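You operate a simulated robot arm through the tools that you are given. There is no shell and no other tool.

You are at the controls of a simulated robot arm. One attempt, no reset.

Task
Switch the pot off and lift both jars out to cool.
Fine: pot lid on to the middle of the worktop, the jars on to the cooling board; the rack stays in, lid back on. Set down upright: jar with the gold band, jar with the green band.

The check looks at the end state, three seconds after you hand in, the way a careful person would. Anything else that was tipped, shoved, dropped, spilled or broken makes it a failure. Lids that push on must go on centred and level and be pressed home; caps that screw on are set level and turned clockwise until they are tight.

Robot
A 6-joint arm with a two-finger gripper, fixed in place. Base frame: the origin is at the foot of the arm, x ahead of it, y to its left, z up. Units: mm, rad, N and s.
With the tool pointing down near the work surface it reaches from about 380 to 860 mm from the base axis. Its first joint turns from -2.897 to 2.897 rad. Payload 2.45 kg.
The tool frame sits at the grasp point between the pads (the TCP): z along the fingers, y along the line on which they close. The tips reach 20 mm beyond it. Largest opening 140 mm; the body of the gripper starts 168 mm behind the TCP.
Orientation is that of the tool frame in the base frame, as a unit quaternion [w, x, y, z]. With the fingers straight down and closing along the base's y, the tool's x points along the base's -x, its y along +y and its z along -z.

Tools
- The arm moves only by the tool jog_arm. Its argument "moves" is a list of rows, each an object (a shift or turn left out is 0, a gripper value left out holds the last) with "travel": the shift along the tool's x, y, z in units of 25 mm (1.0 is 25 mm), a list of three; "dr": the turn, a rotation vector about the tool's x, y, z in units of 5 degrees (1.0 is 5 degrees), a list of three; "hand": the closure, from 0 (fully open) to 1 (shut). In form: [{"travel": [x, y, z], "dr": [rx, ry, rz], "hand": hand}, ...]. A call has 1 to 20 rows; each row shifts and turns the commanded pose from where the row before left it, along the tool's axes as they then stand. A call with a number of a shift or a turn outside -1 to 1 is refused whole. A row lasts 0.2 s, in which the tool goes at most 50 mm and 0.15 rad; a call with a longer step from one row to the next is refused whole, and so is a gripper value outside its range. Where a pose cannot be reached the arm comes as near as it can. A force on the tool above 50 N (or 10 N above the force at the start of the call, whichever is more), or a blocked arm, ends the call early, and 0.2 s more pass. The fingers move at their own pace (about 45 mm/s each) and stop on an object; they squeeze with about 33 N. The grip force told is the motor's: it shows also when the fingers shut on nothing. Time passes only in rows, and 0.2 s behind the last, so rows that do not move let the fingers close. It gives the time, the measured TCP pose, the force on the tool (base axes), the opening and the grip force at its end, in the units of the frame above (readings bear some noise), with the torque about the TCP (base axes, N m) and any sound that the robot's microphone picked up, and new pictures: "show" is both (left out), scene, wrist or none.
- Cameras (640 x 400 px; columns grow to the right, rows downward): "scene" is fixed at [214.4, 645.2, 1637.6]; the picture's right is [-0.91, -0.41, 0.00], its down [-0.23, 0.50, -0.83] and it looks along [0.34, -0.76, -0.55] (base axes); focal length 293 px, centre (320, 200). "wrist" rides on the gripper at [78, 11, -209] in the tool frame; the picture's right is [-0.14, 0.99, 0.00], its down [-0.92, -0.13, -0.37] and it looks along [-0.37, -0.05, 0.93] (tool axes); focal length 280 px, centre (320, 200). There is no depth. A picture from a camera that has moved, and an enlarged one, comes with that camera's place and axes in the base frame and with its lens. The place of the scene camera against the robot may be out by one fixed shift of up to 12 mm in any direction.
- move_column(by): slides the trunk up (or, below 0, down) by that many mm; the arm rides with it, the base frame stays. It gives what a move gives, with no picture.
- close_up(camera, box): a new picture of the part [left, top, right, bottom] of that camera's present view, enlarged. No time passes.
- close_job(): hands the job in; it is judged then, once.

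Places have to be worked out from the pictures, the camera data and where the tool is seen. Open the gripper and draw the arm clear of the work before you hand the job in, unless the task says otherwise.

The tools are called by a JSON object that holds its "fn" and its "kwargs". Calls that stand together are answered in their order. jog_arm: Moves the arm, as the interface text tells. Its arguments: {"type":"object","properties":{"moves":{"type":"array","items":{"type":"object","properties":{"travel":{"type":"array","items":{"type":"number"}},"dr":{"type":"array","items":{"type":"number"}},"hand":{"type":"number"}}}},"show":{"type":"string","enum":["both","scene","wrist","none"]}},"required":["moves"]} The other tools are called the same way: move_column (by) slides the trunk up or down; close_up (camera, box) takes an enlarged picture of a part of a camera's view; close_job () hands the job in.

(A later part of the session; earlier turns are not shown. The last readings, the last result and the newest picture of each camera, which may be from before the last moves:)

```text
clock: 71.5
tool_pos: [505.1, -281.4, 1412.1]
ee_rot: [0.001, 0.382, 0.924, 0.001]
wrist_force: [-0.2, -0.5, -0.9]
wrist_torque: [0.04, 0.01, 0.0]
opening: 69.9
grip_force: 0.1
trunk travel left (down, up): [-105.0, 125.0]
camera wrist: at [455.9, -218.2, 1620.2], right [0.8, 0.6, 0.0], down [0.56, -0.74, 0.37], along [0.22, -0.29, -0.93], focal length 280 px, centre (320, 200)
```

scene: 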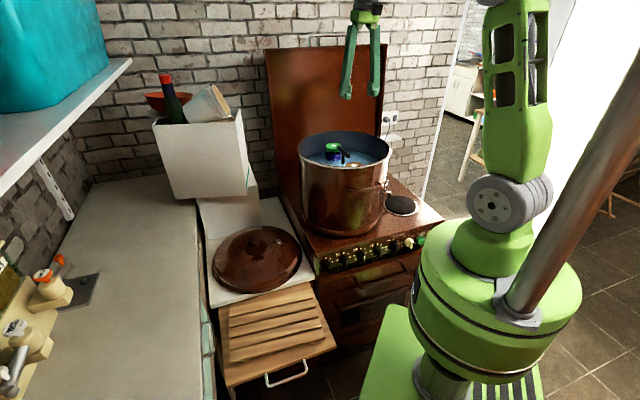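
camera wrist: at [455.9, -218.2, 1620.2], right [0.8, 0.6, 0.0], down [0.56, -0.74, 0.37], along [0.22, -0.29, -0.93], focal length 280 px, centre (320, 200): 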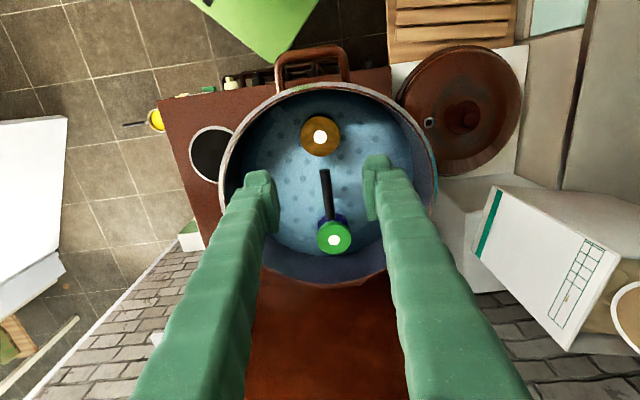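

{"fn": "close_up", "kwargs": {"camera": "wrist", "box": [210, 70, 450, 300]}}

{"fn": "close_up", "kwargs": {"camera": "wrist", "box": [270, 100, 370, 270]}}

{"fn": "close_up", "kwargs": {"camera": "scene", "box": [290, 120, 400, 185]}}

{"fn": "close_up", "kwargs": {"camera": "scene", "box": [310, 130, 375, 175]}}

```text
1.74 times, centred on (330, 185) of wrist
camera zoom: at [455.9, -218.2, 1620.2], right [0.8, 0.6, 0.0], down [0.56, -0.74, 0.37], along [0.22, -0.29, -0.93], focal length 488 px, centre (303, 226)
```

zoom: 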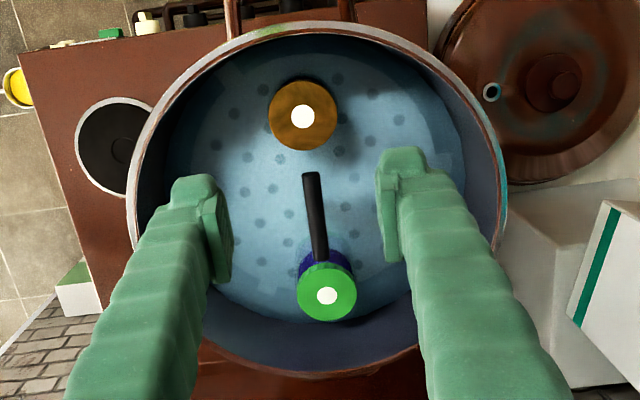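

```text
2.35 times, centred on (320, 185) of wrist
camera zoom: at [455.9, -218.2, 1620.2], right [0.8, 0.6, 0.0], down [0.56, -0.74, 0.37], along [0.22, -0.29, -0.93], focal length 660 px, centre (320, 235)
```

zoom: 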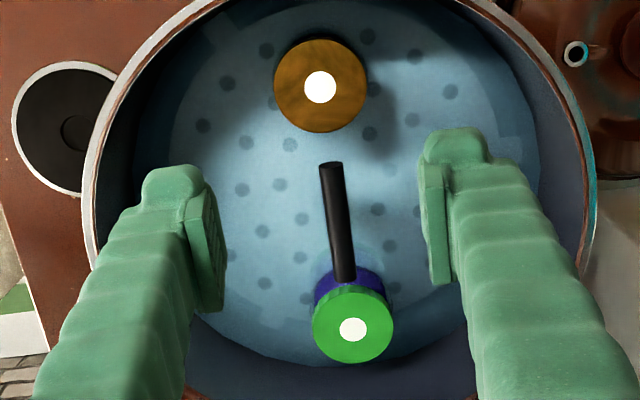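

```text
5.82 times, centred on (345, 152) of scene
camera zoom: at [214.4, 645.2, 1637.6], right [-0.91, -0.41, 0.0], down [-0.23, 0.5, -0.83], along [0.34, -0.76, -0.55], focal length 1704 px, centre (174, 476)
```

zoom: 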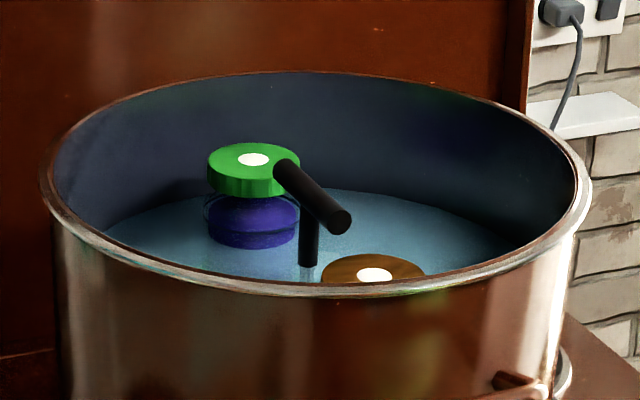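

```text
8.89 times, centred on (342, 152) of scene
camera zoom: at [214.4, 645.2, 1637.6], right [-0.91, -0.41, 0.0], down [-0.23, 0.5, -0.83], along [0.34, -0.76, -0.55], focal length 2604 px, centre (120, 622)
```

zoom: 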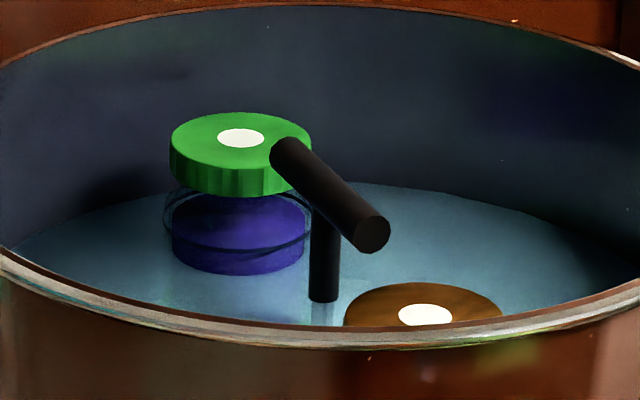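

Both jars' lids are ≈66 mm across with tops at z≈1146: gold at (v≈554, u'≈157), green at (v≈749, u'≈157), with the rack's T-bar (z≈1160) between them. The tool is already right above the gold jar, so I open to 100 mm and descend to 1230 for a check.

{"fn": "jog_arm", "kwargs": {"moves": [{"travel": [0, 0, 1], "hand": 0.286}, {"travel": [0, 0, 1]}, {"travel": [0, 0, 1]}, {"travel": [0, 0, 1]}, {"travel": [0, 0, 1]}, {"travel": [0, 0, 1]}, {"travel": [0, 0, 1]}], "show": "both"}}

{"fn": "close_up", "kwargs": {"camera": "wrist", "box": [240, 80, 400, 260]}}

```text
clock: 73.1
tool_pos: [508.9, -277.5, 1234.8]
ee_rot: [0.001, 0.382, 0.924, 0.0]
wrist_force: [0.0, 1.0, 0.2]
wrist_torque: [-0.01, 0.01, -0.02]
opening: 100.0
grip_force: 0.0
trunk travel left (down, up): [-105.0, 125.0]
camera wrist: at [459.0, -215.6, 1443.5], right [0.8, 0.6, 0.0], down [0.56, -0.74, 0.37], along [0.22, -0.29, -0.93], focal length 280 px, centre (320, 200)
```

scene: 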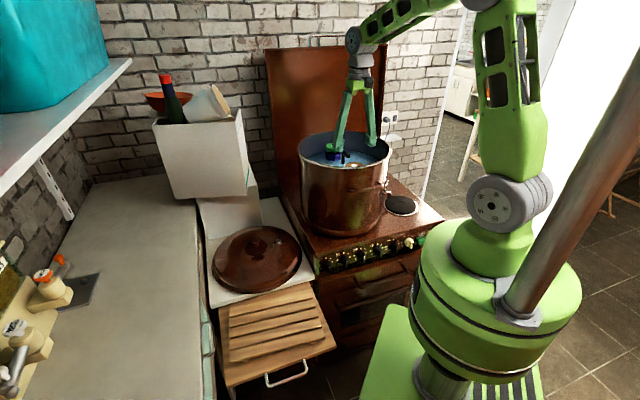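
wrist: 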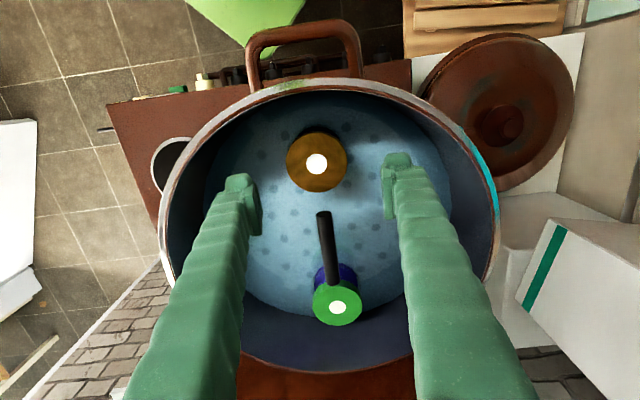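

```text
2.22 times, centred on (320, 170) of wrist
camera zoom: at [459.0, -215.6, 1443.5], right [0.8, 0.6, 0.0], down [0.56, -0.74, 0.37], along [0.22, -0.29, -0.93], focal length 623 px, centre (320, 267)
```

zoom: 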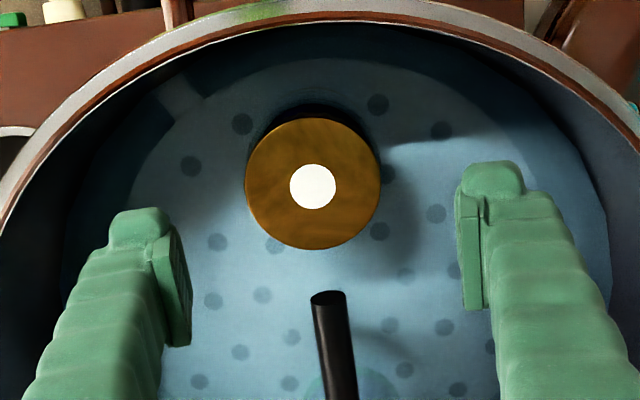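

The gold jar's centre is at v≈553.6, u'≈160.5, lid top ≈1147. I correct by (+2.5, −3) mm and descend to grip the lid band at z≈1132.

{"fn": "jog_arm", "kwargs": {"moves": [{"travel": [0.1, -0.124, 0.6]}, {"travel": [0, 0, 0.8]}, {"travel": [0, 0, 0.8]}, {"travel": [0, 0, 0.8]}, {"travel": [0, 0, 0.6]}, {"travel": [0, 0, 0.5]}], "show": "both"}}

{"fn": "close_up", "kwargs": {"camera": "wrist", "box": [220, 100, 420, 280]}}

{"fn": "close_up", "kwargs": {"camera": "scene", "box": [310, 120, 400, 180]}}

```text
clock: 74.5
tool_pos: [502.4, -279.9, 1133.0]
ee_rot: [0.001, 0.382, 0.924, 0.0]
wrist_force: [-0.1, 0.4, 0.1]
wrist_torque: [0.02, -0.03, 0.03]
opening: 99.9
grip_force: 0.0
trunk travel left (down, up): [-105.0, 125.0]
camera wrist: at [454.1, -216.8, 1342.3], right [0.8, 0.6, 0.0], down [0.56, -0.74, 0.37], along [0.22, -0.29, -0.93], focal length 280 px, centre (320, 200)
```

scene: 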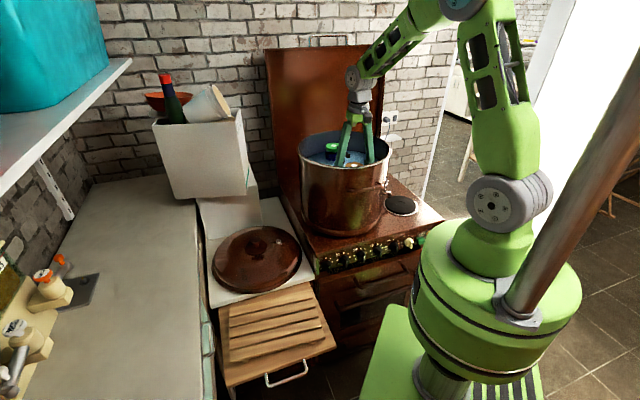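
wrist: 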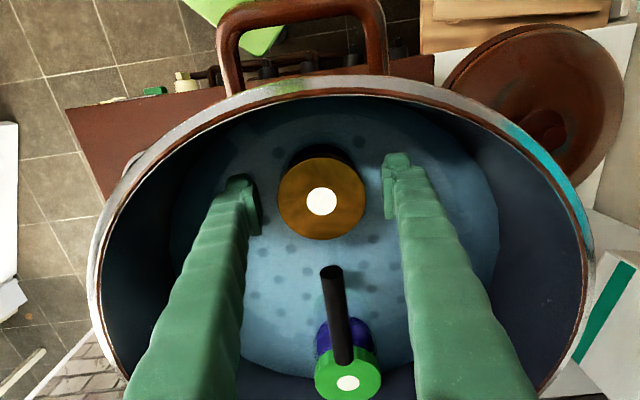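

```text
2.22 times, centred on (320, 190) of wrist
camera zoom: at [454.1, -216.8, 1342.3], right [0.8, 0.6, 0.0], down [0.56, -0.74, 0.37], along [0.22, -0.29, -0.93], focal length 623 px, centre (320, 222)
```

zoom: 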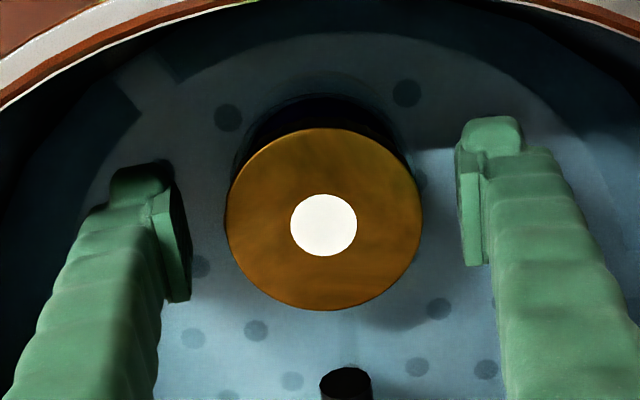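

```text
6.67 times, centred on (355, 150) of scene
camera zoom: at [214.4, 645.2, 1637.6], right [-0.91, -0.41, 0.0], down [-0.23, 0.5, -0.83], along [0.34, -0.76, -0.55], focal length 1953 px, centre (87, 533)
```

zoom: 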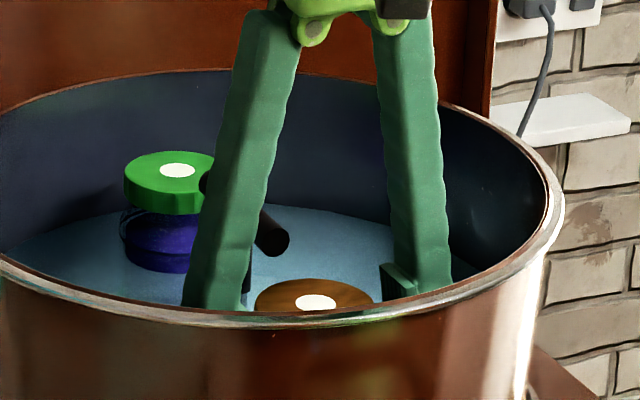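

Jar lid is centred between the pads (within ~1.5 mm). Close the gripper on the gold jar's lid.

{"fn": "jog_arm", "kwargs": {"moves": [{"travel": [0, 0.05, 0.08], "hand": 0.4}, {"travel": [0, 0, 0], "hand": 0.45}, {"travel": [0, 0, 0], "hand": 1}, {"travel": [0, 0, 0]}, {"travel": [0, 0, 0]}, {"travel": [0, 0, 0]}], "show": "wrist"}}

```text
clock: 75.9
tool_pos: [505.3, -279.2, 1132.4]
ee_rot: [0.002, 0.382, 0.924, 0.0]
wrist_force: [1.2, -0.2, 5.5]
wrist_torque: [0.01, -0.13, 0.11]
opening: 66.2
grip_force: 33.2
trunk travel left (down, up): [-105.0, 125.0]
camera wrist: at [454.6, -216.2, 1341.0], right [0.8, 0.6, 0.0], down [0.56, -0.74, 0.37], along [0.23, -0.29, -0.93], focal length 280 px, centre (320, 200)
```

wrist: 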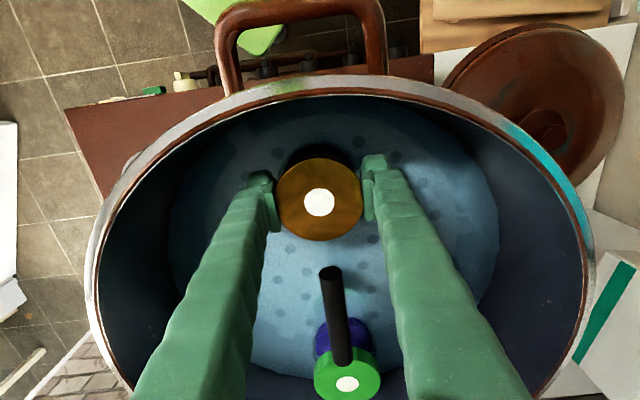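

Gripped at 66.2 mm. I lift slowly at first, then up to clear the rim.

{"fn": "jog_arm", "kwargs": {"moves": [{"travel": [0, 0, -0.1]}, {"travel": [0, 0, -0.2]}, {"travel": [0, 0, -0.3]}, {"travel": [0, 0, -0.5]}, {"travel": [0, 0, -0.5]}, {"travel": [0, 0, -0.5]}], "show": "wrist"}}

{"fn": "close_up", "kwargs": {"camera": "scene", "box": [300, 110, 400, 180]}}

```text
clock: 77.3
tool_pos: [504.4, -279.2, 1184.2]
ee_rot: [0.001, 0.382, 0.924, -0.001]
wrist_force: [-0.6, 0.3, -4.2]
wrist_torque: [-0.02, -0.01, -0.03]
opening: 65.0
grip_force: 33.0
trunk travel left (down, up): [-105.0, 125.0]
camera wrist: at [454.4, -216.3, 1392.3], right [0.8, 0.6, 0.0], down [0.56, -0.74, 0.37], along [0.22, -0.29, -0.93], focal length 280 px, centre (320, 200)
```

wrist: 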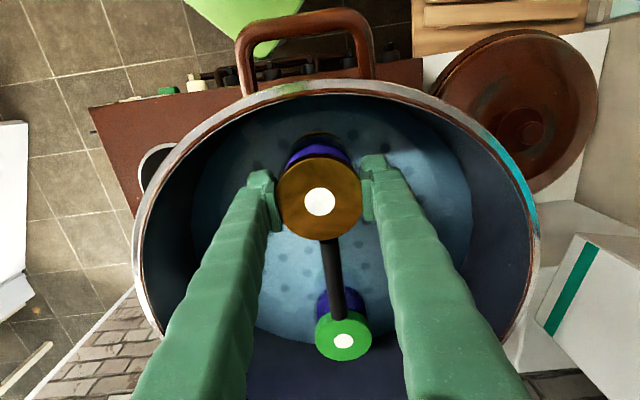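

```text
5.71 times, centred on (350, 145) of scene
camera zoom: at [214.4, 645.2, 1637.6], right [-0.91, -0.41, 0.0], down [-0.23, 0.5, -0.83], along [0.34, -0.76, -0.55], focal length 1674 px, centre (149, 514)
```

zoom: 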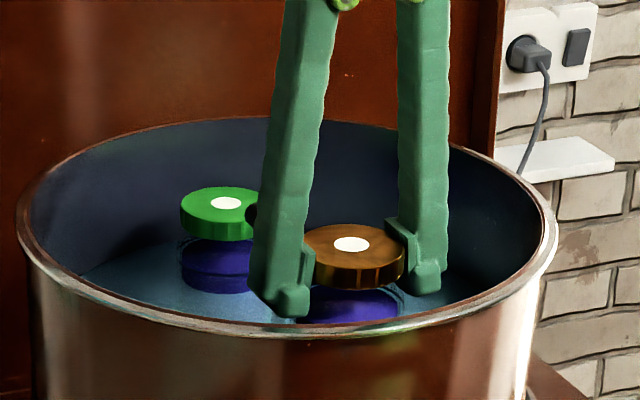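

The jar comes up cleanly (−4.2 N). I continue lifting until its base clears the rim.

{"fn": "jog_arm", "kwargs": {"moves": [{"travel": [0, 0, -0.8]}, {"travel": [0, 0, -0.8]}, {"travel": [0, 0, -0.8]}, {"travel": [0, 0, -0.8]}, {"travel": [0, 0, -0.8]}, {"travel": [0, 0, -0.8]}, {"travel": [0, 0, -0.8]}, {"travel": [0, 0, -0.8]}, {"travel": [0, 0, -0.8]}, {"travel": [0, 0, -0.8]}], "show": "both"}}

{"fn": "close_up", "kwargs": {"camera": "scene", "box": [290, 60, 410, 180]}}

```text
clock: 79.5
tool_pos: [503.6, -279.6, 1383.3]
ee_rot: [0.001, 0.382, 0.924, -0.001]
wrist_force: [-0.3, -0.6, -4.3]
wrist_torque: [0.02, -0.01, 0.0]
opening: 64.4
grip_force: 33.3
trunk travel left (down, up): [-105.0, 125.0]
camera wrist: at [453.4, -216.7, 1592.2], right [0.8, 0.6, 0.0], down [0.56, -0.74, 0.37], along [0.22, -0.29, -0.93], focal length 280 px, centre (320, 200)
```

scene: 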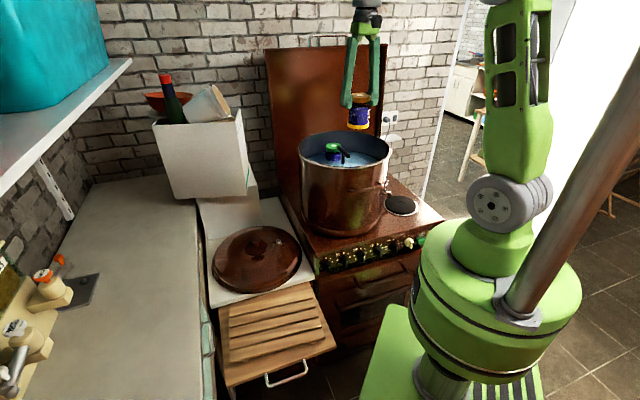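
wrist: 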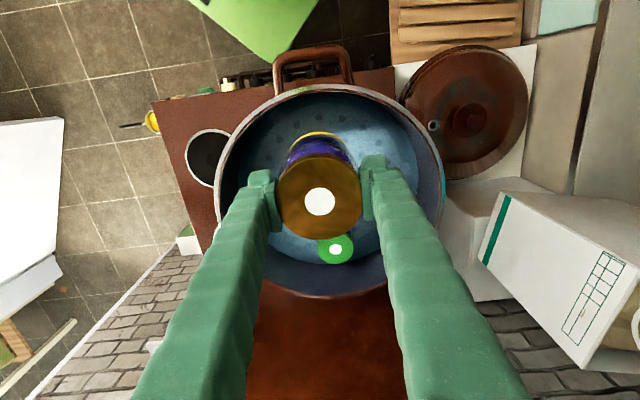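

```text
3.33 times, centred on (350, 120) of scene
camera zoom: at [214.4, 645.2, 1637.6], right [-0.91, -0.41, 0.0], down [-0.23, 0.5, -0.83], along [0.34, -0.76, -0.55], focal length 976 px, centre (220, 467)
```

zoom: 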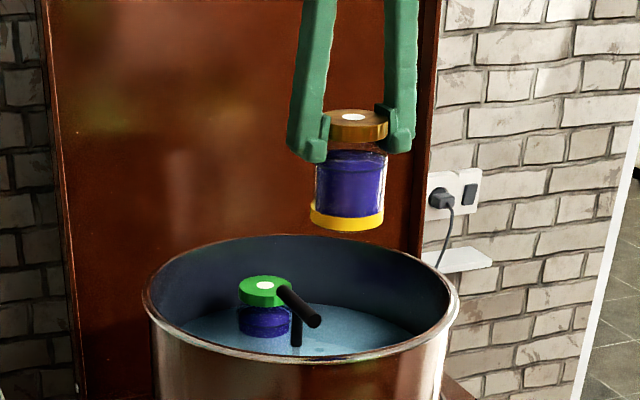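

This jar shows the gold band at its base, hanging well clear. Now I carry it at height to above the board (u'≈490, v≈305).

{"fn": "jog_arm", "kwargs": {"moves": [{"travel": [0.711, 0.5, 0]}, {"travel": [0.711, 0.95, 0]}, {"travel": [0.711, 0.95, 0]}, {"travel": [0.711, 0.95, 0]}, {"travel": [0.711, 0.95, 0]}, {"travel": [0.711, 0.95, 0]}, {"travel": [0.711, 0.95, 0]}, {"travel": [0.711, 0.95, 0]}, {"travel": [0.711, 0.95, 0]}, {"travel": [0.711, 0.95, 0]}, {"travel": [0.711, 0.95, 0]}, {"travel": [0.711, 0.95, 0]}, {"travel": [0.711, 0.95, 0]}, {"travel": [0.711, 0.95, 0]}, {"travel": [0, 0.45, 0]}], "show": "both"}}

```text
clock: 82.7
tool_pos: [562.9, 133.0, 1384.4]
ee_rot: [0.0, 0.382, 0.924, 0.0]
wrist_force: [-0.2, 0.3, -4.7]
wrist_torque: [-0.04, -0.02, 0.01]
opening: 63.8
grip_force: 32.8
trunk travel left (down, up): [-105.0, 125.0]
camera wrist: at [513.2, 195.1, 1592.7], right [0.8, 0.6, 0.0], down [0.56, -0.74, 0.37], along [0.22, -0.29, -0.93], focal length 280 px, centre (320, 200)
```

scene: 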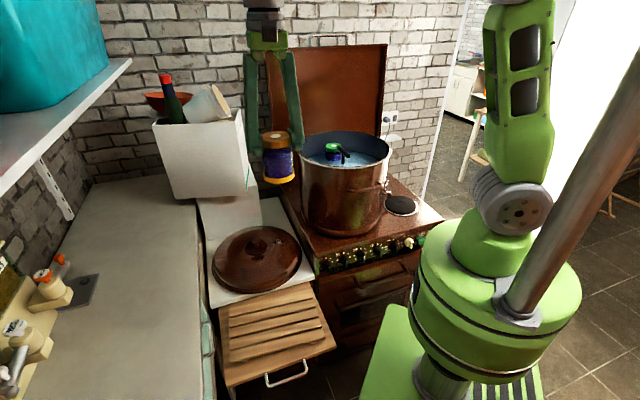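
wrist: 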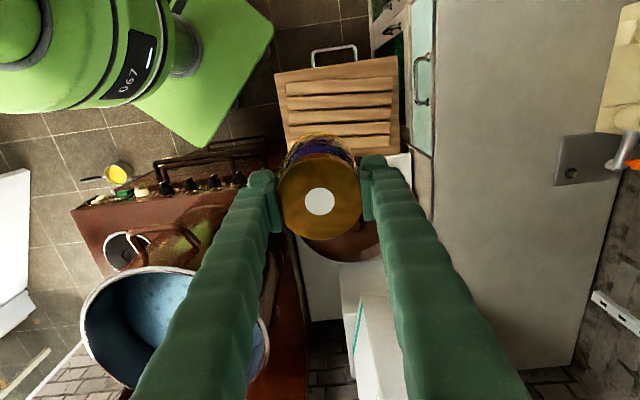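

Jar is above the board at (u'≈492, v≈304). I descend most of the way (to z≈910) and check.

{"fn": "jog_arm", "kwargs": {"moves": [{"travel": [0, 0, 1]}, {"travel": [0, 0, 1]}, {"travel": [0, 0, 1]}, {"travel": [0, 0, 1]}, {"travel": [0, 0, 1]}, {"travel": [0, 0, 1]}, {"travel": [0, 0, 1]}, {"travel": [0, 0, 1]}, {"travel": [0, 0, 1]}, {"travel": [0, 0, 1]}, {"travel": [0, 0, 1]}, {"travel": [0, 0, 1]}, {"travel": [0, 0, 1]}, {"travel": [0, 0, 1]}, {"travel": [0, 0, 1]}, {"travel": [0, 0, 1]}, {"travel": [0, 0, 1]}, {"travel": [0, 0, 1]}, {"travel": [0, 0, 0.8]}], "show": "both"}}

{"fn": "close_up", "kwargs": {"camera": "scene", "box": [200, 200, 350, 390]}}

```text
clock: 86.7
tool_pos: [563.1, 133.2, 911.5]
ee_rot: [0.002, 0.382, 0.924, 0.0]
wrist_force: [-1.0, 0.0, -4.4]
wrist_torque: [0.01, 0.0, -0.03]
opening: 63.0
grip_force: 33.2
trunk travel left (down, up): [-105.0, 125.0]
camera wrist: at [513.7, 195.5, 1121.3], right [0.8, 0.6, 0.0], down [0.56, -0.74, 0.37], along [0.22, -0.29, -0.93], focal length 280 px, centre (320, 200)
```

scene: 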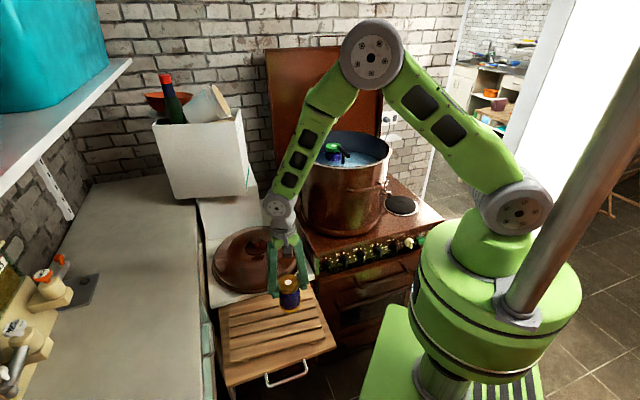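
wrist: 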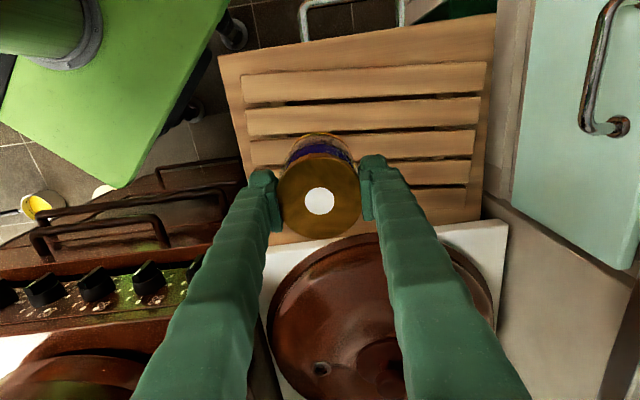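

```text
2.11 times, centred on (275, 295) of scene
camera zoom: at [214.4, 645.2, 1637.6], right [-0.91, -0.41, 0.0], down [-0.23, 0.5, -0.83], along [0.34, -0.76, -0.55], focal length 617 px, centre (415, 0)
```

zoom: 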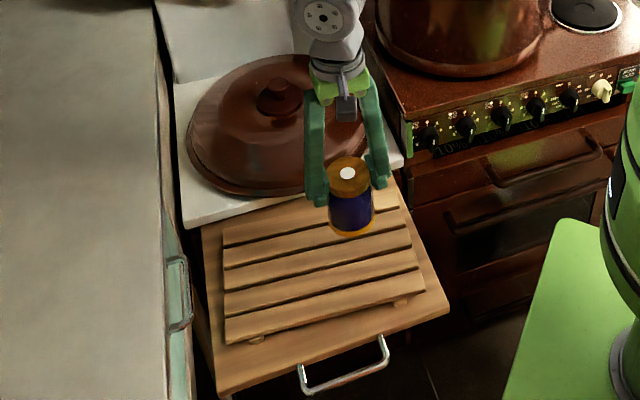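

The jar hangs over the right half of the slatted board. I lower the last part in small steps until it touches.

{"fn": "jog_arm", "kwargs": {"moves": [{"travel": [0, 0, 0.8]}, {"travel": [0, 0, 0.5]}, {"travel": [0, 0, 0.2]}, {"travel": [0, 0, 0.15]}], "show": "none"}}

{"fn": "close_up", "kwargs": {"camera": "scene", "box": [240, 260, 330, 340]}}

```text
clock: 87.7
tool_pos: [564.0, 132.9, 871.0]
ee_rot: [0.001, 0.382, 0.924, 0.0]
wrist_force: [0.3, -0.7, -3.8]
wrist_torque: [-0.02, 0.02, 0.01]
opening: 63.3
grip_force: 32.9
trunk travel left (down, up): [-105.0, 125.0]
```

```text
5.00 times, centred on (285, 300) of scene
camera zoom: at [214.4, 645.2, 1637.6], right [-0.91, -0.41, 0.0], down [-0.23, 0.5, -0.83], along [0.34, -0.76, -0.55], focal length 1464 px, centre (495, -300)
```

zoom: 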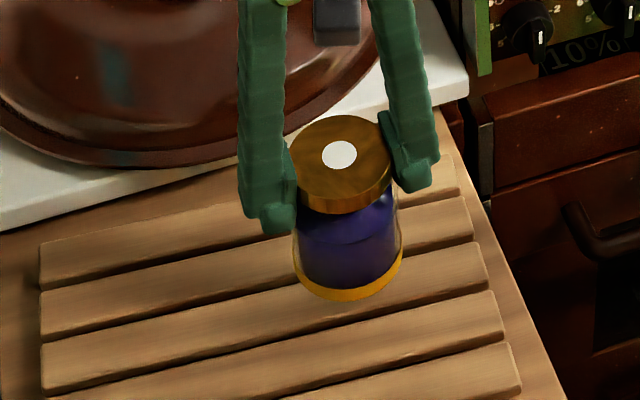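

{"fn": "jog_arm", "kwargs": {"moves": [{"travel": [0, 0, 0.12]}, {"travel": [0, 0, 0.12]}, {"travel": [0, 0, 0.12]}], "show": "none"}}

```text
clock: 88.5
tool_pos: [563.1, 132.2, 861.5]
ee_rot: [0.001, 0.382, 0.924, 0.0]
wrist_force: [0.7, -0.3, -4.2]
wrist_torque: [-0.02, -0.02, 0.02]
opening: 63.1
grip_force: 32.5
trunk travel left (down, up): [-105.0, 125.0]
```

Still free at z=861; I keep lowering in small steps.

{"fn": "jog_arm", "kwargs": {"moves": [{"travel": [0, 0, 0.12]}, {"travel": [0, 0, 0.12]}, {"travel": [0, 0, 0.12]}], "show": "none"}}

```text
clock: 89.3
tool_pos: [563.4, 132.7, 854.9]
ee_rot: [0.001, 0.382, 0.924, 0.0]
wrist_force: [0.3, 0.0, -4.7]
wrist_torque: [0.02, 0.0, -0.02]
opening: 63.0
grip_force: 32.6
trunk travel left (down, up): [-105.0, 125.0]
```

{"fn": "jog_arm", "kwargs": {"moves": [{"travel": [0, 0, 0.12]}, {"travel": [0, 0, 0.12]}, {"travel": [0, 0, 0.12]}], "show": "none"}}

{"fn": "close_up", "kwargs": {"camera": "scene", "box": [240, 260, 330, 340]}}

```text
clock: 90.1
tool_pos: [562.7, 133.5, 845.6]
ee_rot: [0.001, 0.382, 0.924, -0.001]
wrist_force: [0.4, -0.2, -4.4]
wrist_torque: [-0.03, 0.02, -0.01]
opening: 62.7
grip_force: 33.2
trunk travel left (down, up): [-105.0, 125.0]
```

```text
5.00 times, centred on (285, 300) of scene
camera zoom: at [214.4, 645.2, 1637.6], right [-0.91, -0.41, 0.0], down [-0.23, 0.5, -0.83], along [0.34, -0.76, -0.55], focal length 1464 px, centre (495, -300)
```

zoom: 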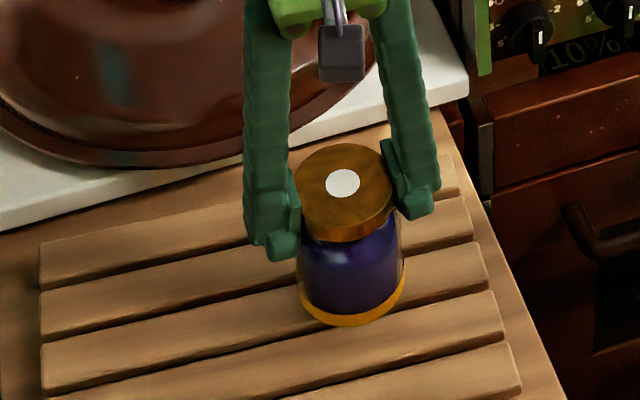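

{"fn": "jog_arm", "kwargs": {"moves": [{"travel": [0, 0, 0.12]}, {"travel": [0, 0, 0.12]}, {"travel": [0, 0, 0.12]}, {"travel": [0, 0, 0]}], "show": "none"}}

```text
clock: 91.1
tool_pos: [563.9, 132.4, 837.6]
ee_rot: [0.002, 0.382, 0.924, 0.001]
wrist_force: [-3.3, -0.7, 23.6]
wrist_torque: [-0.12, 0.23, -0.04]
opening: 62.9
grip_force: 32.7
trunk travel left (down, up): [-105.0, 125.0]
```

Contact: the jar is standing on the board (force now +24 N). I ease off ~3.5 mm, release and rise straight up.

{"fn": "jog_arm", "kwargs": {"moves": [{"travel": [0, 0, -0.08]}, {"travel": [0, 0, -0.06]}, {"travel": [0, 0, 0]}], "show": "none"}}

{"fn": "jog_arm", "kwargs": {"moves": [{"travel": [0, 0, 0], "hand": 0.45}, {"travel": [0, 0, 0], "hand": 0.35}, {"travel": [0, 0, 0], "hand": 0.286}, {"travel": [0, 0, 0]}], "show": "both"}}

{"fn": "close_up", "kwargs": {"camera": "scene", "box": [240, 260, 330, 340]}}

```text
clock: 91.9
tool_pos: [563.8, 132.4, 840.2]
ee_rot: [0.0, 0.382, 0.924, -0.001]
wrist_force: [-1.0, -0.9, -4.7]
wrist_torque: [-0.01, -0.01, 0.01]
opening: 62.5
grip_force: 33.1
trunk travel left (down, up): [-105.0, 125.0]
```

```text
clock: 92.9
tool_pos: [563.8, 133.3, 840.4]
ee_rot: [0.0, 0.382, 0.924, 0.0]
wrist_force: [-0.2, 0.9, -0.4]
wrist_torque: [0.06, -0.01, -0.03]
opening: 100.0
grip_force: 0.1
trunk travel left (down, up): [-105.0, 125.0]
camera wrist: at [513.4, 195.3, 1048.6], right [0.8, 0.6, 0.0], down [0.56, -0.74, 0.37], along [0.22, -0.29, -0.93], focal length 280 px, centre (320, 200)
```

scene: 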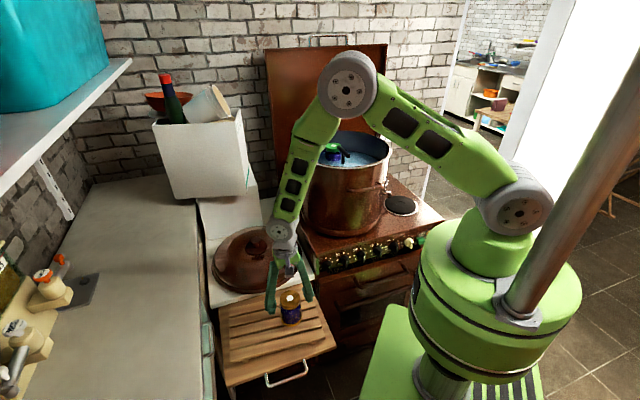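
wrist: 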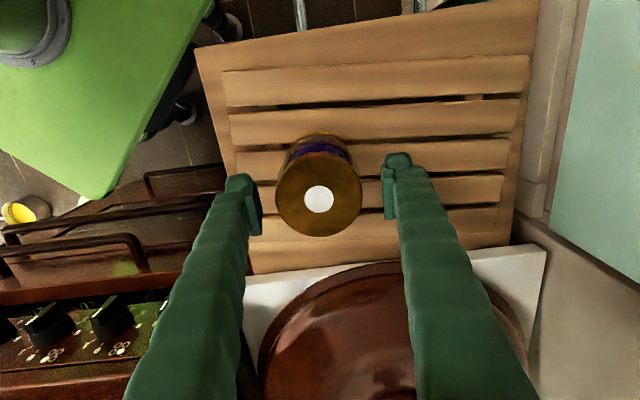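

```text
5.00 times, centred on (285, 300) of scene
camera zoom: at [214.4, 645.2, 1637.6], right [-0.91, -0.41, 0.0], down [-0.23, 0.5, -0.83], along [0.34, -0.76, -0.55], focal length 1464 px, centre (495, -300)
```

zoom: 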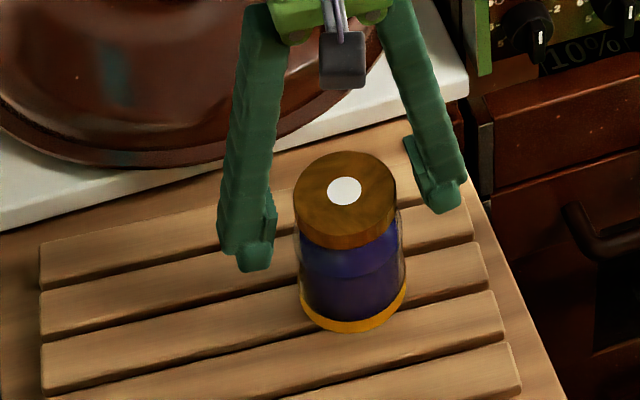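

The gold-band jar stands upright on the board. I rise clear and return to the pot for the green one.

{"fn": "jog_arm", "kwargs": {"moves": [{"travel": [0, 0, -0.5]}, {"travel": [0, 0, -1]}, {"travel": [0, 0, -1]}, {"travel": [0, 0, -1]}, {"travel": [0, 0, -1]}, {"travel": [0, 0, -1]}, {"travel": [0, 0, -1]}, {"travel": [0, 0, -1]}, {"travel": [0, 0, -1]}, {"travel": [0, 0, -1]}, {"travel": [0, 0, -1]}, {"travel": [0, 0, -1]}, {"travel": [0, 0, -1]}, {"travel": [0, 0, -1]}, {"travel": [0, 0, -1]}, {"travel": [0, 0, -1]}, {"travel": [0, 0, -1]}, {"travel": [0, 0, -1]}, {"travel": [0, 0, -1]}, {"travel": [0, 0, -1]}], "show": "none"}}

{"fn": "jog_arm", "kwargs": {"moves": [{"travel": [-0.9, -0.7, -0.4]}, {"travel": [-0.95, -0.74, -0.4]}, {"travel": [-0.95, -0.74, -0.4]}, {"travel": [-0.95, -0.74, -0.4]}, {"travel": [-0.95, -0.74, -0.2]}, {"travel": [-0.95, -0.74, 0]}, {"travel": [-0.95, -0.74, 0]}, {"travel": [-0.95, -0.74, 0]}, {"travel": [-0.95, -0.74, 0]}, {"travel": [-0.95, -0.74, 0]}, {"travel": [-0.95, -0.74, 0]}, {"travel": [-0.95, -0.74, 0]}, {"travel": [-0.95, -0.74, 0]}, {"travel": [-0.95, -0.74, 0]}, {"travel": [-0.95, -0.74, 0]}, {"travel": [-0.95, -0.74, 0]}, {"travel": [-0.95, -0.74, 0]}, {"travel": [-0.95, -0.74, 0]}], "show": "both"}}

```text
clock: 97.1
tool_pos: [560.6, 132.1, 1327.9]
ee_rot: [0.001, 0.382, 0.924, 0.001]
wrist_force: [-0.2, 0.4, -0.4]
wrist_torque: [-0.02, -0.01, 0.02]
opening: 100.0
grip_force: 0.1
trunk travel left (down, up): [-105.0, 125.0]
```

```text
clock: 100.9
tool_pos: [632.4, -405.9, 1372.3]
ee_rot: [0.0, 0.382, 0.924, 0.0]
wrist_force: [0.0, 0.5, 0.4]
wrist_torque: [0.02, 0.04, 0.01]
opening: 99.8
grip_force: 0.0
trunk travel left (down, up): [-105.0, 125.0]
camera wrist: at [582.8, -342.3, 1580.5], right [0.8, 0.6, 0.0], down [0.56, -0.74, 0.37], along [0.22, -0.29, -0.93], focal length 280 px, centre (320, 200)
```

scene: 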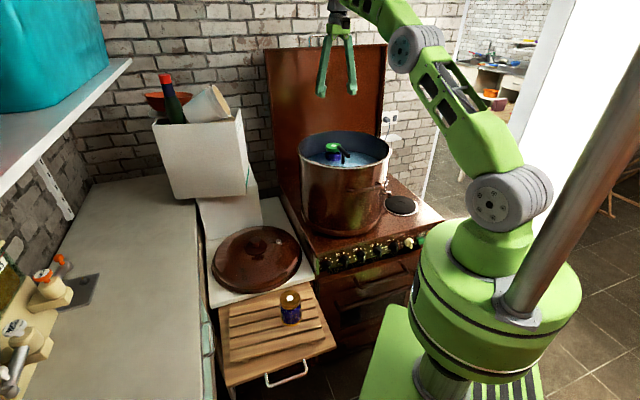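
wrist: 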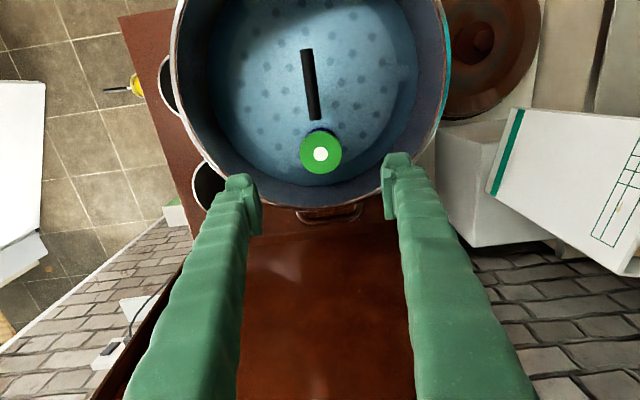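

{"fn": "close_up", "kwargs": {"camera": "wrist", "box": [260, 40, 380, 200]}}

```text
2.50 times, centred on (320, 120) of wrist
camera zoom: at [582.8, -342.3, 1580.5], right [0.8, 0.6, 0.0], down [0.56, -0.74, 0.37], along [0.22, -0.29, -0.93], focal length 701 px, centre (320, 400)
```

zoom: 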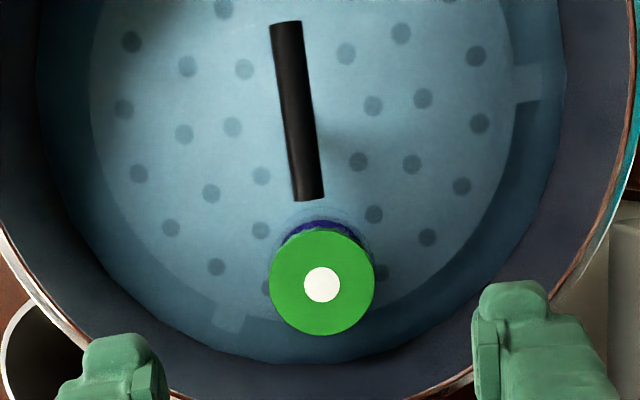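

Green jar centre is at v≈752, u'≈159. I shift and descend to z≈1232, then check the alignment again.

{"fn": "jog_arm", "kwargs": {"moves": [{"travel": [-0.36, -0.025, 0.9]}, {"travel": [-0.36, -0.025, 0.9]}, {"travel": [0, 0, 0.95]}, {"travel": [0, 0, 0.95]}, {"travel": [0, 0, 0.95]}, {"travel": [0, 0, 0.95]}], "show": "both"}}

{"fn": "close_up", "kwargs": {"camera": "wrist", "box": [240, 80, 400, 240]}}

```text
clock: 102.3
tool_pos: [643.1, -417.0, 1231.7]
ee_rot: [0.001, 0.382, 0.924, 0.001]
wrist_force: [0.2, 1.2, -0.7]
wrist_torque: [0.01, 0.04, -0.01]
opening: 99.7
grip_force: 0.1
trunk travel left (down, up): [-105.0, 125.0]
camera wrist: at [593.6, -354.8, 1440.5], right [0.8, 0.6, 0.0], down [0.56, -0.74, 0.37], along [0.22, -0.29, -0.93], focal length 280 px, centre (320, 200)
```

scene: 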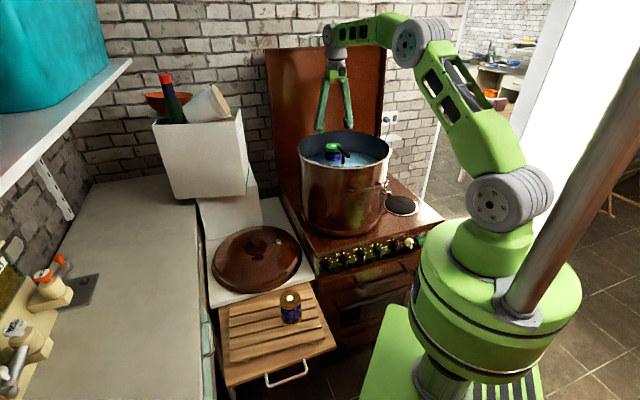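
wrist: 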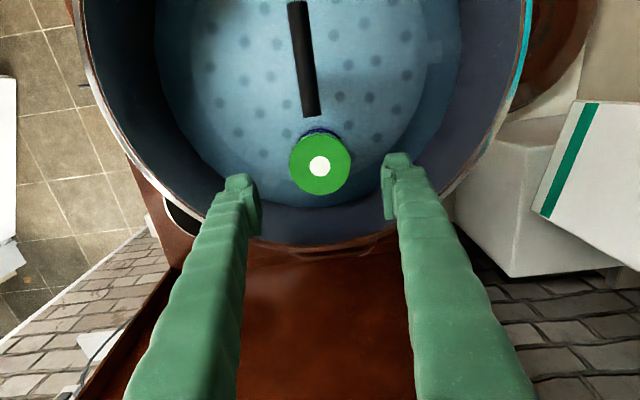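

```text
2.50 times, centred on (320, 160) of wrist
camera zoom: at [593.6, -354.8, 1440.5], right [0.8, 0.6, 0.0], down [0.56, -0.74, 0.37], along [0.22, -0.29, -0.93], focal length 701 px, centre (320, 300)
```

zoom: 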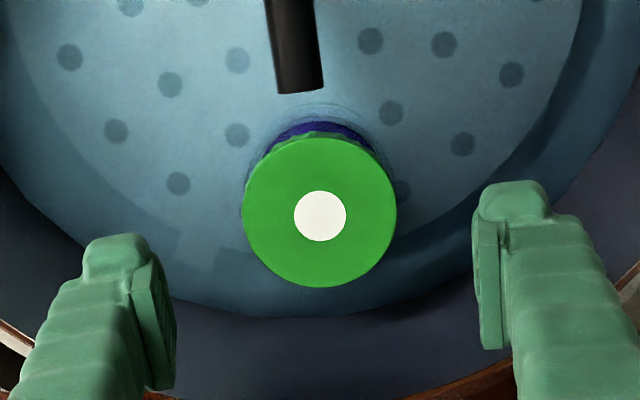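

Aligned within ~1 mm. I descend to z≈1131 around the green lid and check before closing.

{"fn": "jog_arm", "kwargs": {"moves": [{"travel": [0.03, 0, 0.8]}, {"travel": [0, 0, 0.8]}, {"travel": [0, 0, 0.8]}, {"travel": [0, 0, 0.8]}, {"travel": [0, 0, 0.5]}, {"travel": [0, 0, 0.35]}], "show": "none"}}

{"fn": "close_up", "kwargs": {"camera": "wrist", "box": [220, 100, 420, 280]}}

{"fn": "close_up", "kwargs": {"camera": "scene", "box": [300, 110, 400, 180]}}

```text
clock: 103.7
tool_pos: [641.5, -417.6, 1130.2]
ee_rot: [0.0, 0.381, 0.924, -0.001]
wrist_force: [-0.2, 0.4, 0.6]
wrist_torque: [0.0, 0.0, 0.02]
opening: 100.1
grip_force: 0.1
trunk travel left (down, up): [-105.0, 125.0]
```

```text
2.22 times, centred on (320, 190) of wrist
camera zoom: at [591.8, -354.7, 1339.3], right [0.8, 0.6, 0.0], down [0.56, -0.74, 0.37], along [0.22, -0.29, -0.93], focal length 623 px, centre (320, 222)
```

zoom: 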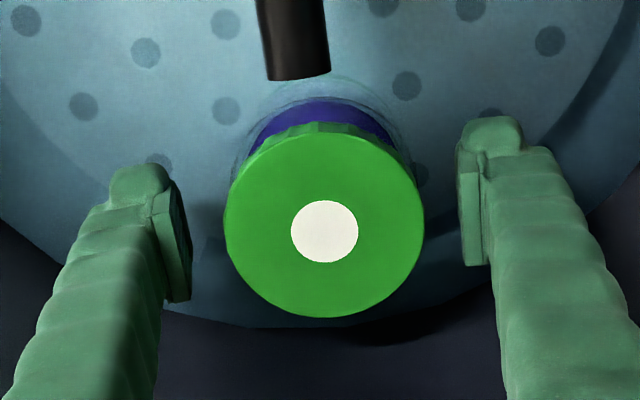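

```text
5.71 times, centred on (350, 145) of scene
camera zoom: at [214.4, 645.2, 1637.6], right [-0.91, -0.41, 0.0], down [-0.23, 0.5, -0.83], along [0.34, -0.76, -0.55], focal length 1674 px, centre (149, 514)
```

zoom: 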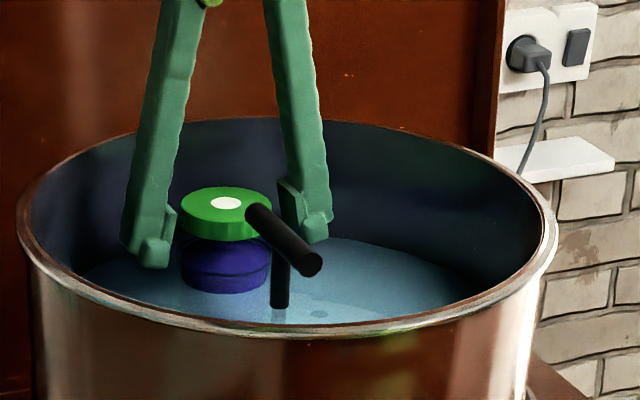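

Well centred; closing on the green jar's lid.

{"fn": "jog_arm", "kwargs": {"moves": [{"travel": [0, 0.05, 0], "hand": 0.4}, {"travel": [0, 0, 0], "hand": 0.45}, {"travel": [0, 0, 0], "hand": 1}, {"travel": [0, 0, 0]}, {"travel": [0, 0, 0]}], "show": "none"}}

{"fn": "jog_arm", "kwargs": {"moves": [{"travel": [0, 0, -0.1]}, {"travel": [0, 0, -0.2]}, {"travel": [0, 0, -0.3]}, {"travel": [0, 0, -0.5]}, {"travel": [0, 0, -0.5]}, {"travel": [0, 0, -0.5]}], "show": "both"}}

{"fn": "close_up", "kwargs": {"camera": "scene", "box": [300, 110, 400, 180]}}

```text
clock: 104.9
tool_pos: [642.7, -417.1, 1130.5]
ee_rot: [0.0, 0.382, 0.924, 0.001]
wrist_force: [-0.1, 0.6, -0.4]
wrist_torque: [-0.03, 0.03, -0.05]
opening: 66.3
grip_force: 33.0
trunk travel left (down, up): [-105.0, 125.0]
```

```text
clock: 106.3
tool_pos: [642.6, -417.5, 1182.6]
ee_rot: [0.001, 0.382, 0.924, -0.001]
wrist_force: [0.3, -0.3, -4.6]
wrist_torque: [0.01, -0.01, 0.0]
opening: 66.1
grip_force: 32.9
trunk travel left (down, up): [-105.0, 125.0]
camera wrist: at [593.6, -354.2, 1392.3], right [0.8, 0.6, 0.0], down [0.56, -0.74, 0.37], along [0.22, -0.29, -0.93], focal length 280 px, centre (320, 200)
```

scene: 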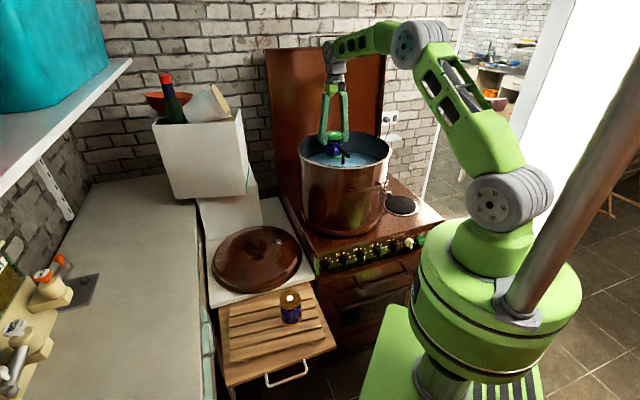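
wrist: 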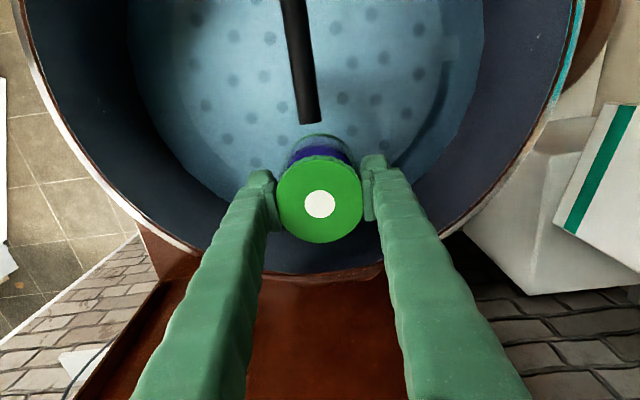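

```text
5.71 times, centred on (350, 145) of scene
camera zoom: at [214.4, 645.2, 1637.6], right [-0.91, -0.41, 0.0], down [-0.23, 0.5, -0.83], along [0.34, -0.76, -0.55], focal length 1674 px, centre (149, 514)
```

zoom: 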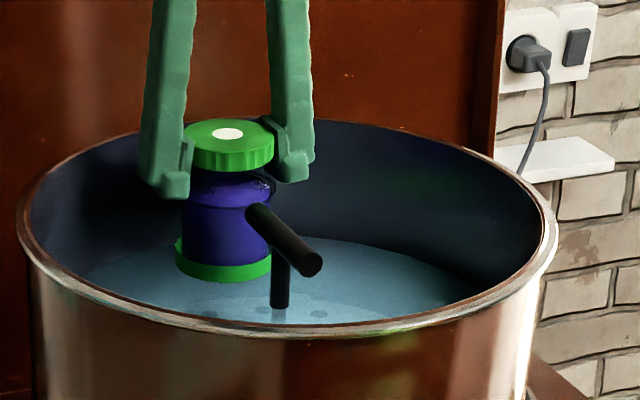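

The green-banded jar lifts cleanly (−4.6 N). I lift it straight up past the T-bar and rim.

{"fn": "jog_arm", "kwargs": {"moves": [{"travel": [0, 0, -0.8]}, {"travel": [0, 0, -0.8]}, {"travel": [0, 0, -0.8]}, {"travel": [0, 0, -0.8]}, {"travel": [0, 0, -0.8]}, {"travel": [0, 0, -0.8]}, {"travel": [0, 0, -0.8]}, {"travel": [0, 0, -0.8]}, {"travel": [0, 0, -0.8]}, {"travel": [0, 0, -0.8]}], "show": "both"}}

```text
clock: 108.5
tool_pos: [634.2, -409.3, 1376.9]
ee_rot: [-0.001, 0.382, 0.924, -0.001]
wrist_force: [0.5, -0.6, -5.9]
wrist_torque: [0.05, 0.06, 0.0]
opening: 65.6
grip_force: 32.7
out of reach, approached as far as the arm can: row 10
trunk travel left (down, up): [-105.0, 125.0]
camera wrist: at [584.9, -346.7, 1585.8], right [0.8, 0.6, 0.0], down [0.56, -0.74, 0.37], along [0.22, -0.29, -0.93], focal length 280 px, centre (320, 200)
```

scene: 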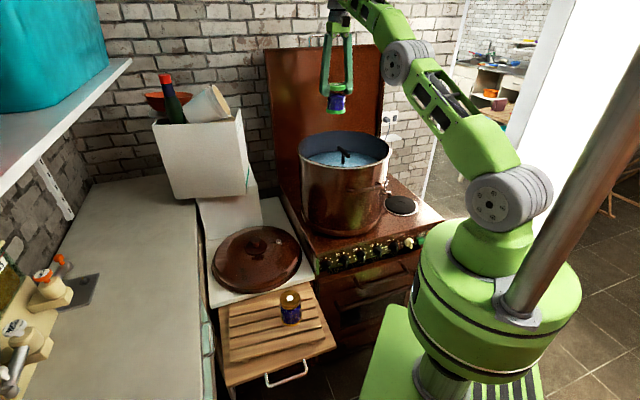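
wrist: 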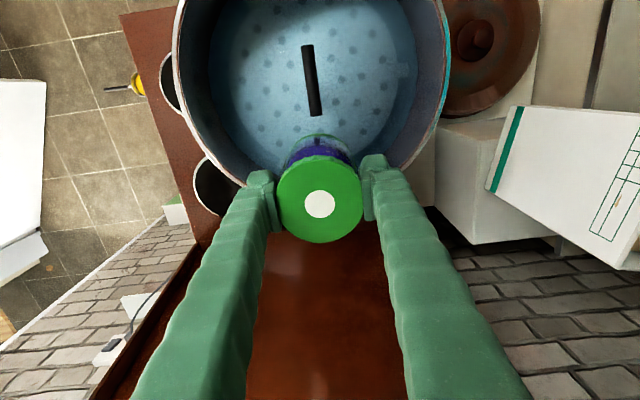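

Clear of the pot. I carry the green jar at this height to above the left half of the board (u'≈628, v≈316).

{"fn": "jog_arm", "kwargs": {"moves": [{"travel": [0.844, 0.938, 0]}, {"travel": [0.844, 0.938, 0]}, {"travel": [0.844, 0.938, 0]}, {"travel": [0.844, 0.938, 0]}, {"travel": [0.844, 0.938, 0]}, {"travel": [0.844, 0.938, 0]}, {"travel": [0.844, 0.938, 0]}, {"travel": [0.844, 0.938, 0]}, {"travel": [0.844, 0.938, 0]}, {"travel": [0.844, 0.938, 0]}, {"travel": [0.844, 0.938, 0]}, {"travel": [0.844, 0.938, 0]}, {"travel": [0.844, 0.938, 0]}, {"travel": [0.844, 0.938, 0]}, {"travel": [0.844, 0.938, 0]}, {"travel": [0.844, 0.938, 0]}, {"travel": [0.844, 0.938, 0]}, {"travel": [0.844, 0.938, 0]}, {"travel": [0.844, 0.938, 0]}, {"travel": [0.844, 0.938, 0]}], "show": "both"}}

```text
clock: 112.7
tool_pos: [665.6, 222.0, 1375.1]
ee_rot: [0.0, 0.382, 0.924, -0.001]
wrist_force: [0.3, -0.1, -4.4]
wrist_torque: [-0.05, 0.01, 0.02]
opening: 64.9
grip_force: 33.2
trunk travel left (down, up): [-105.0, 125.0]
camera wrist: at [616.2, 284.3, 1584.2], right [0.8, 0.6, 0.0], down [0.56, -0.74, 0.37], along [0.22, -0.3, -0.93], focal length 280 px, centre (320, 200)
```

scene: 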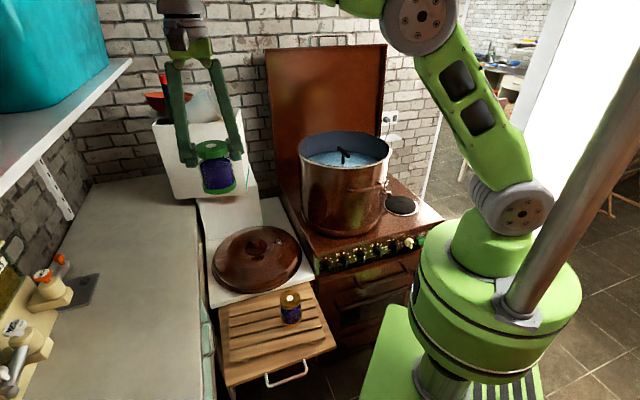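
wrist: 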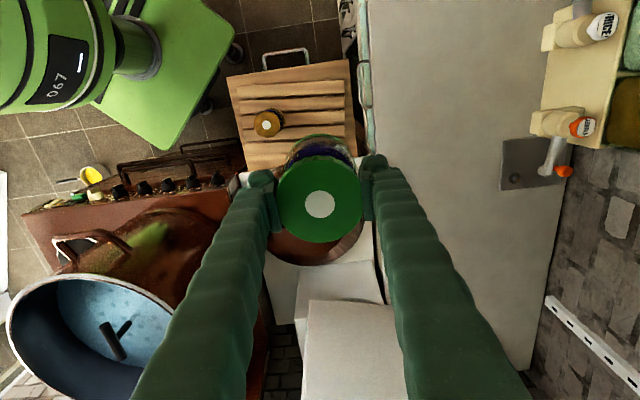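

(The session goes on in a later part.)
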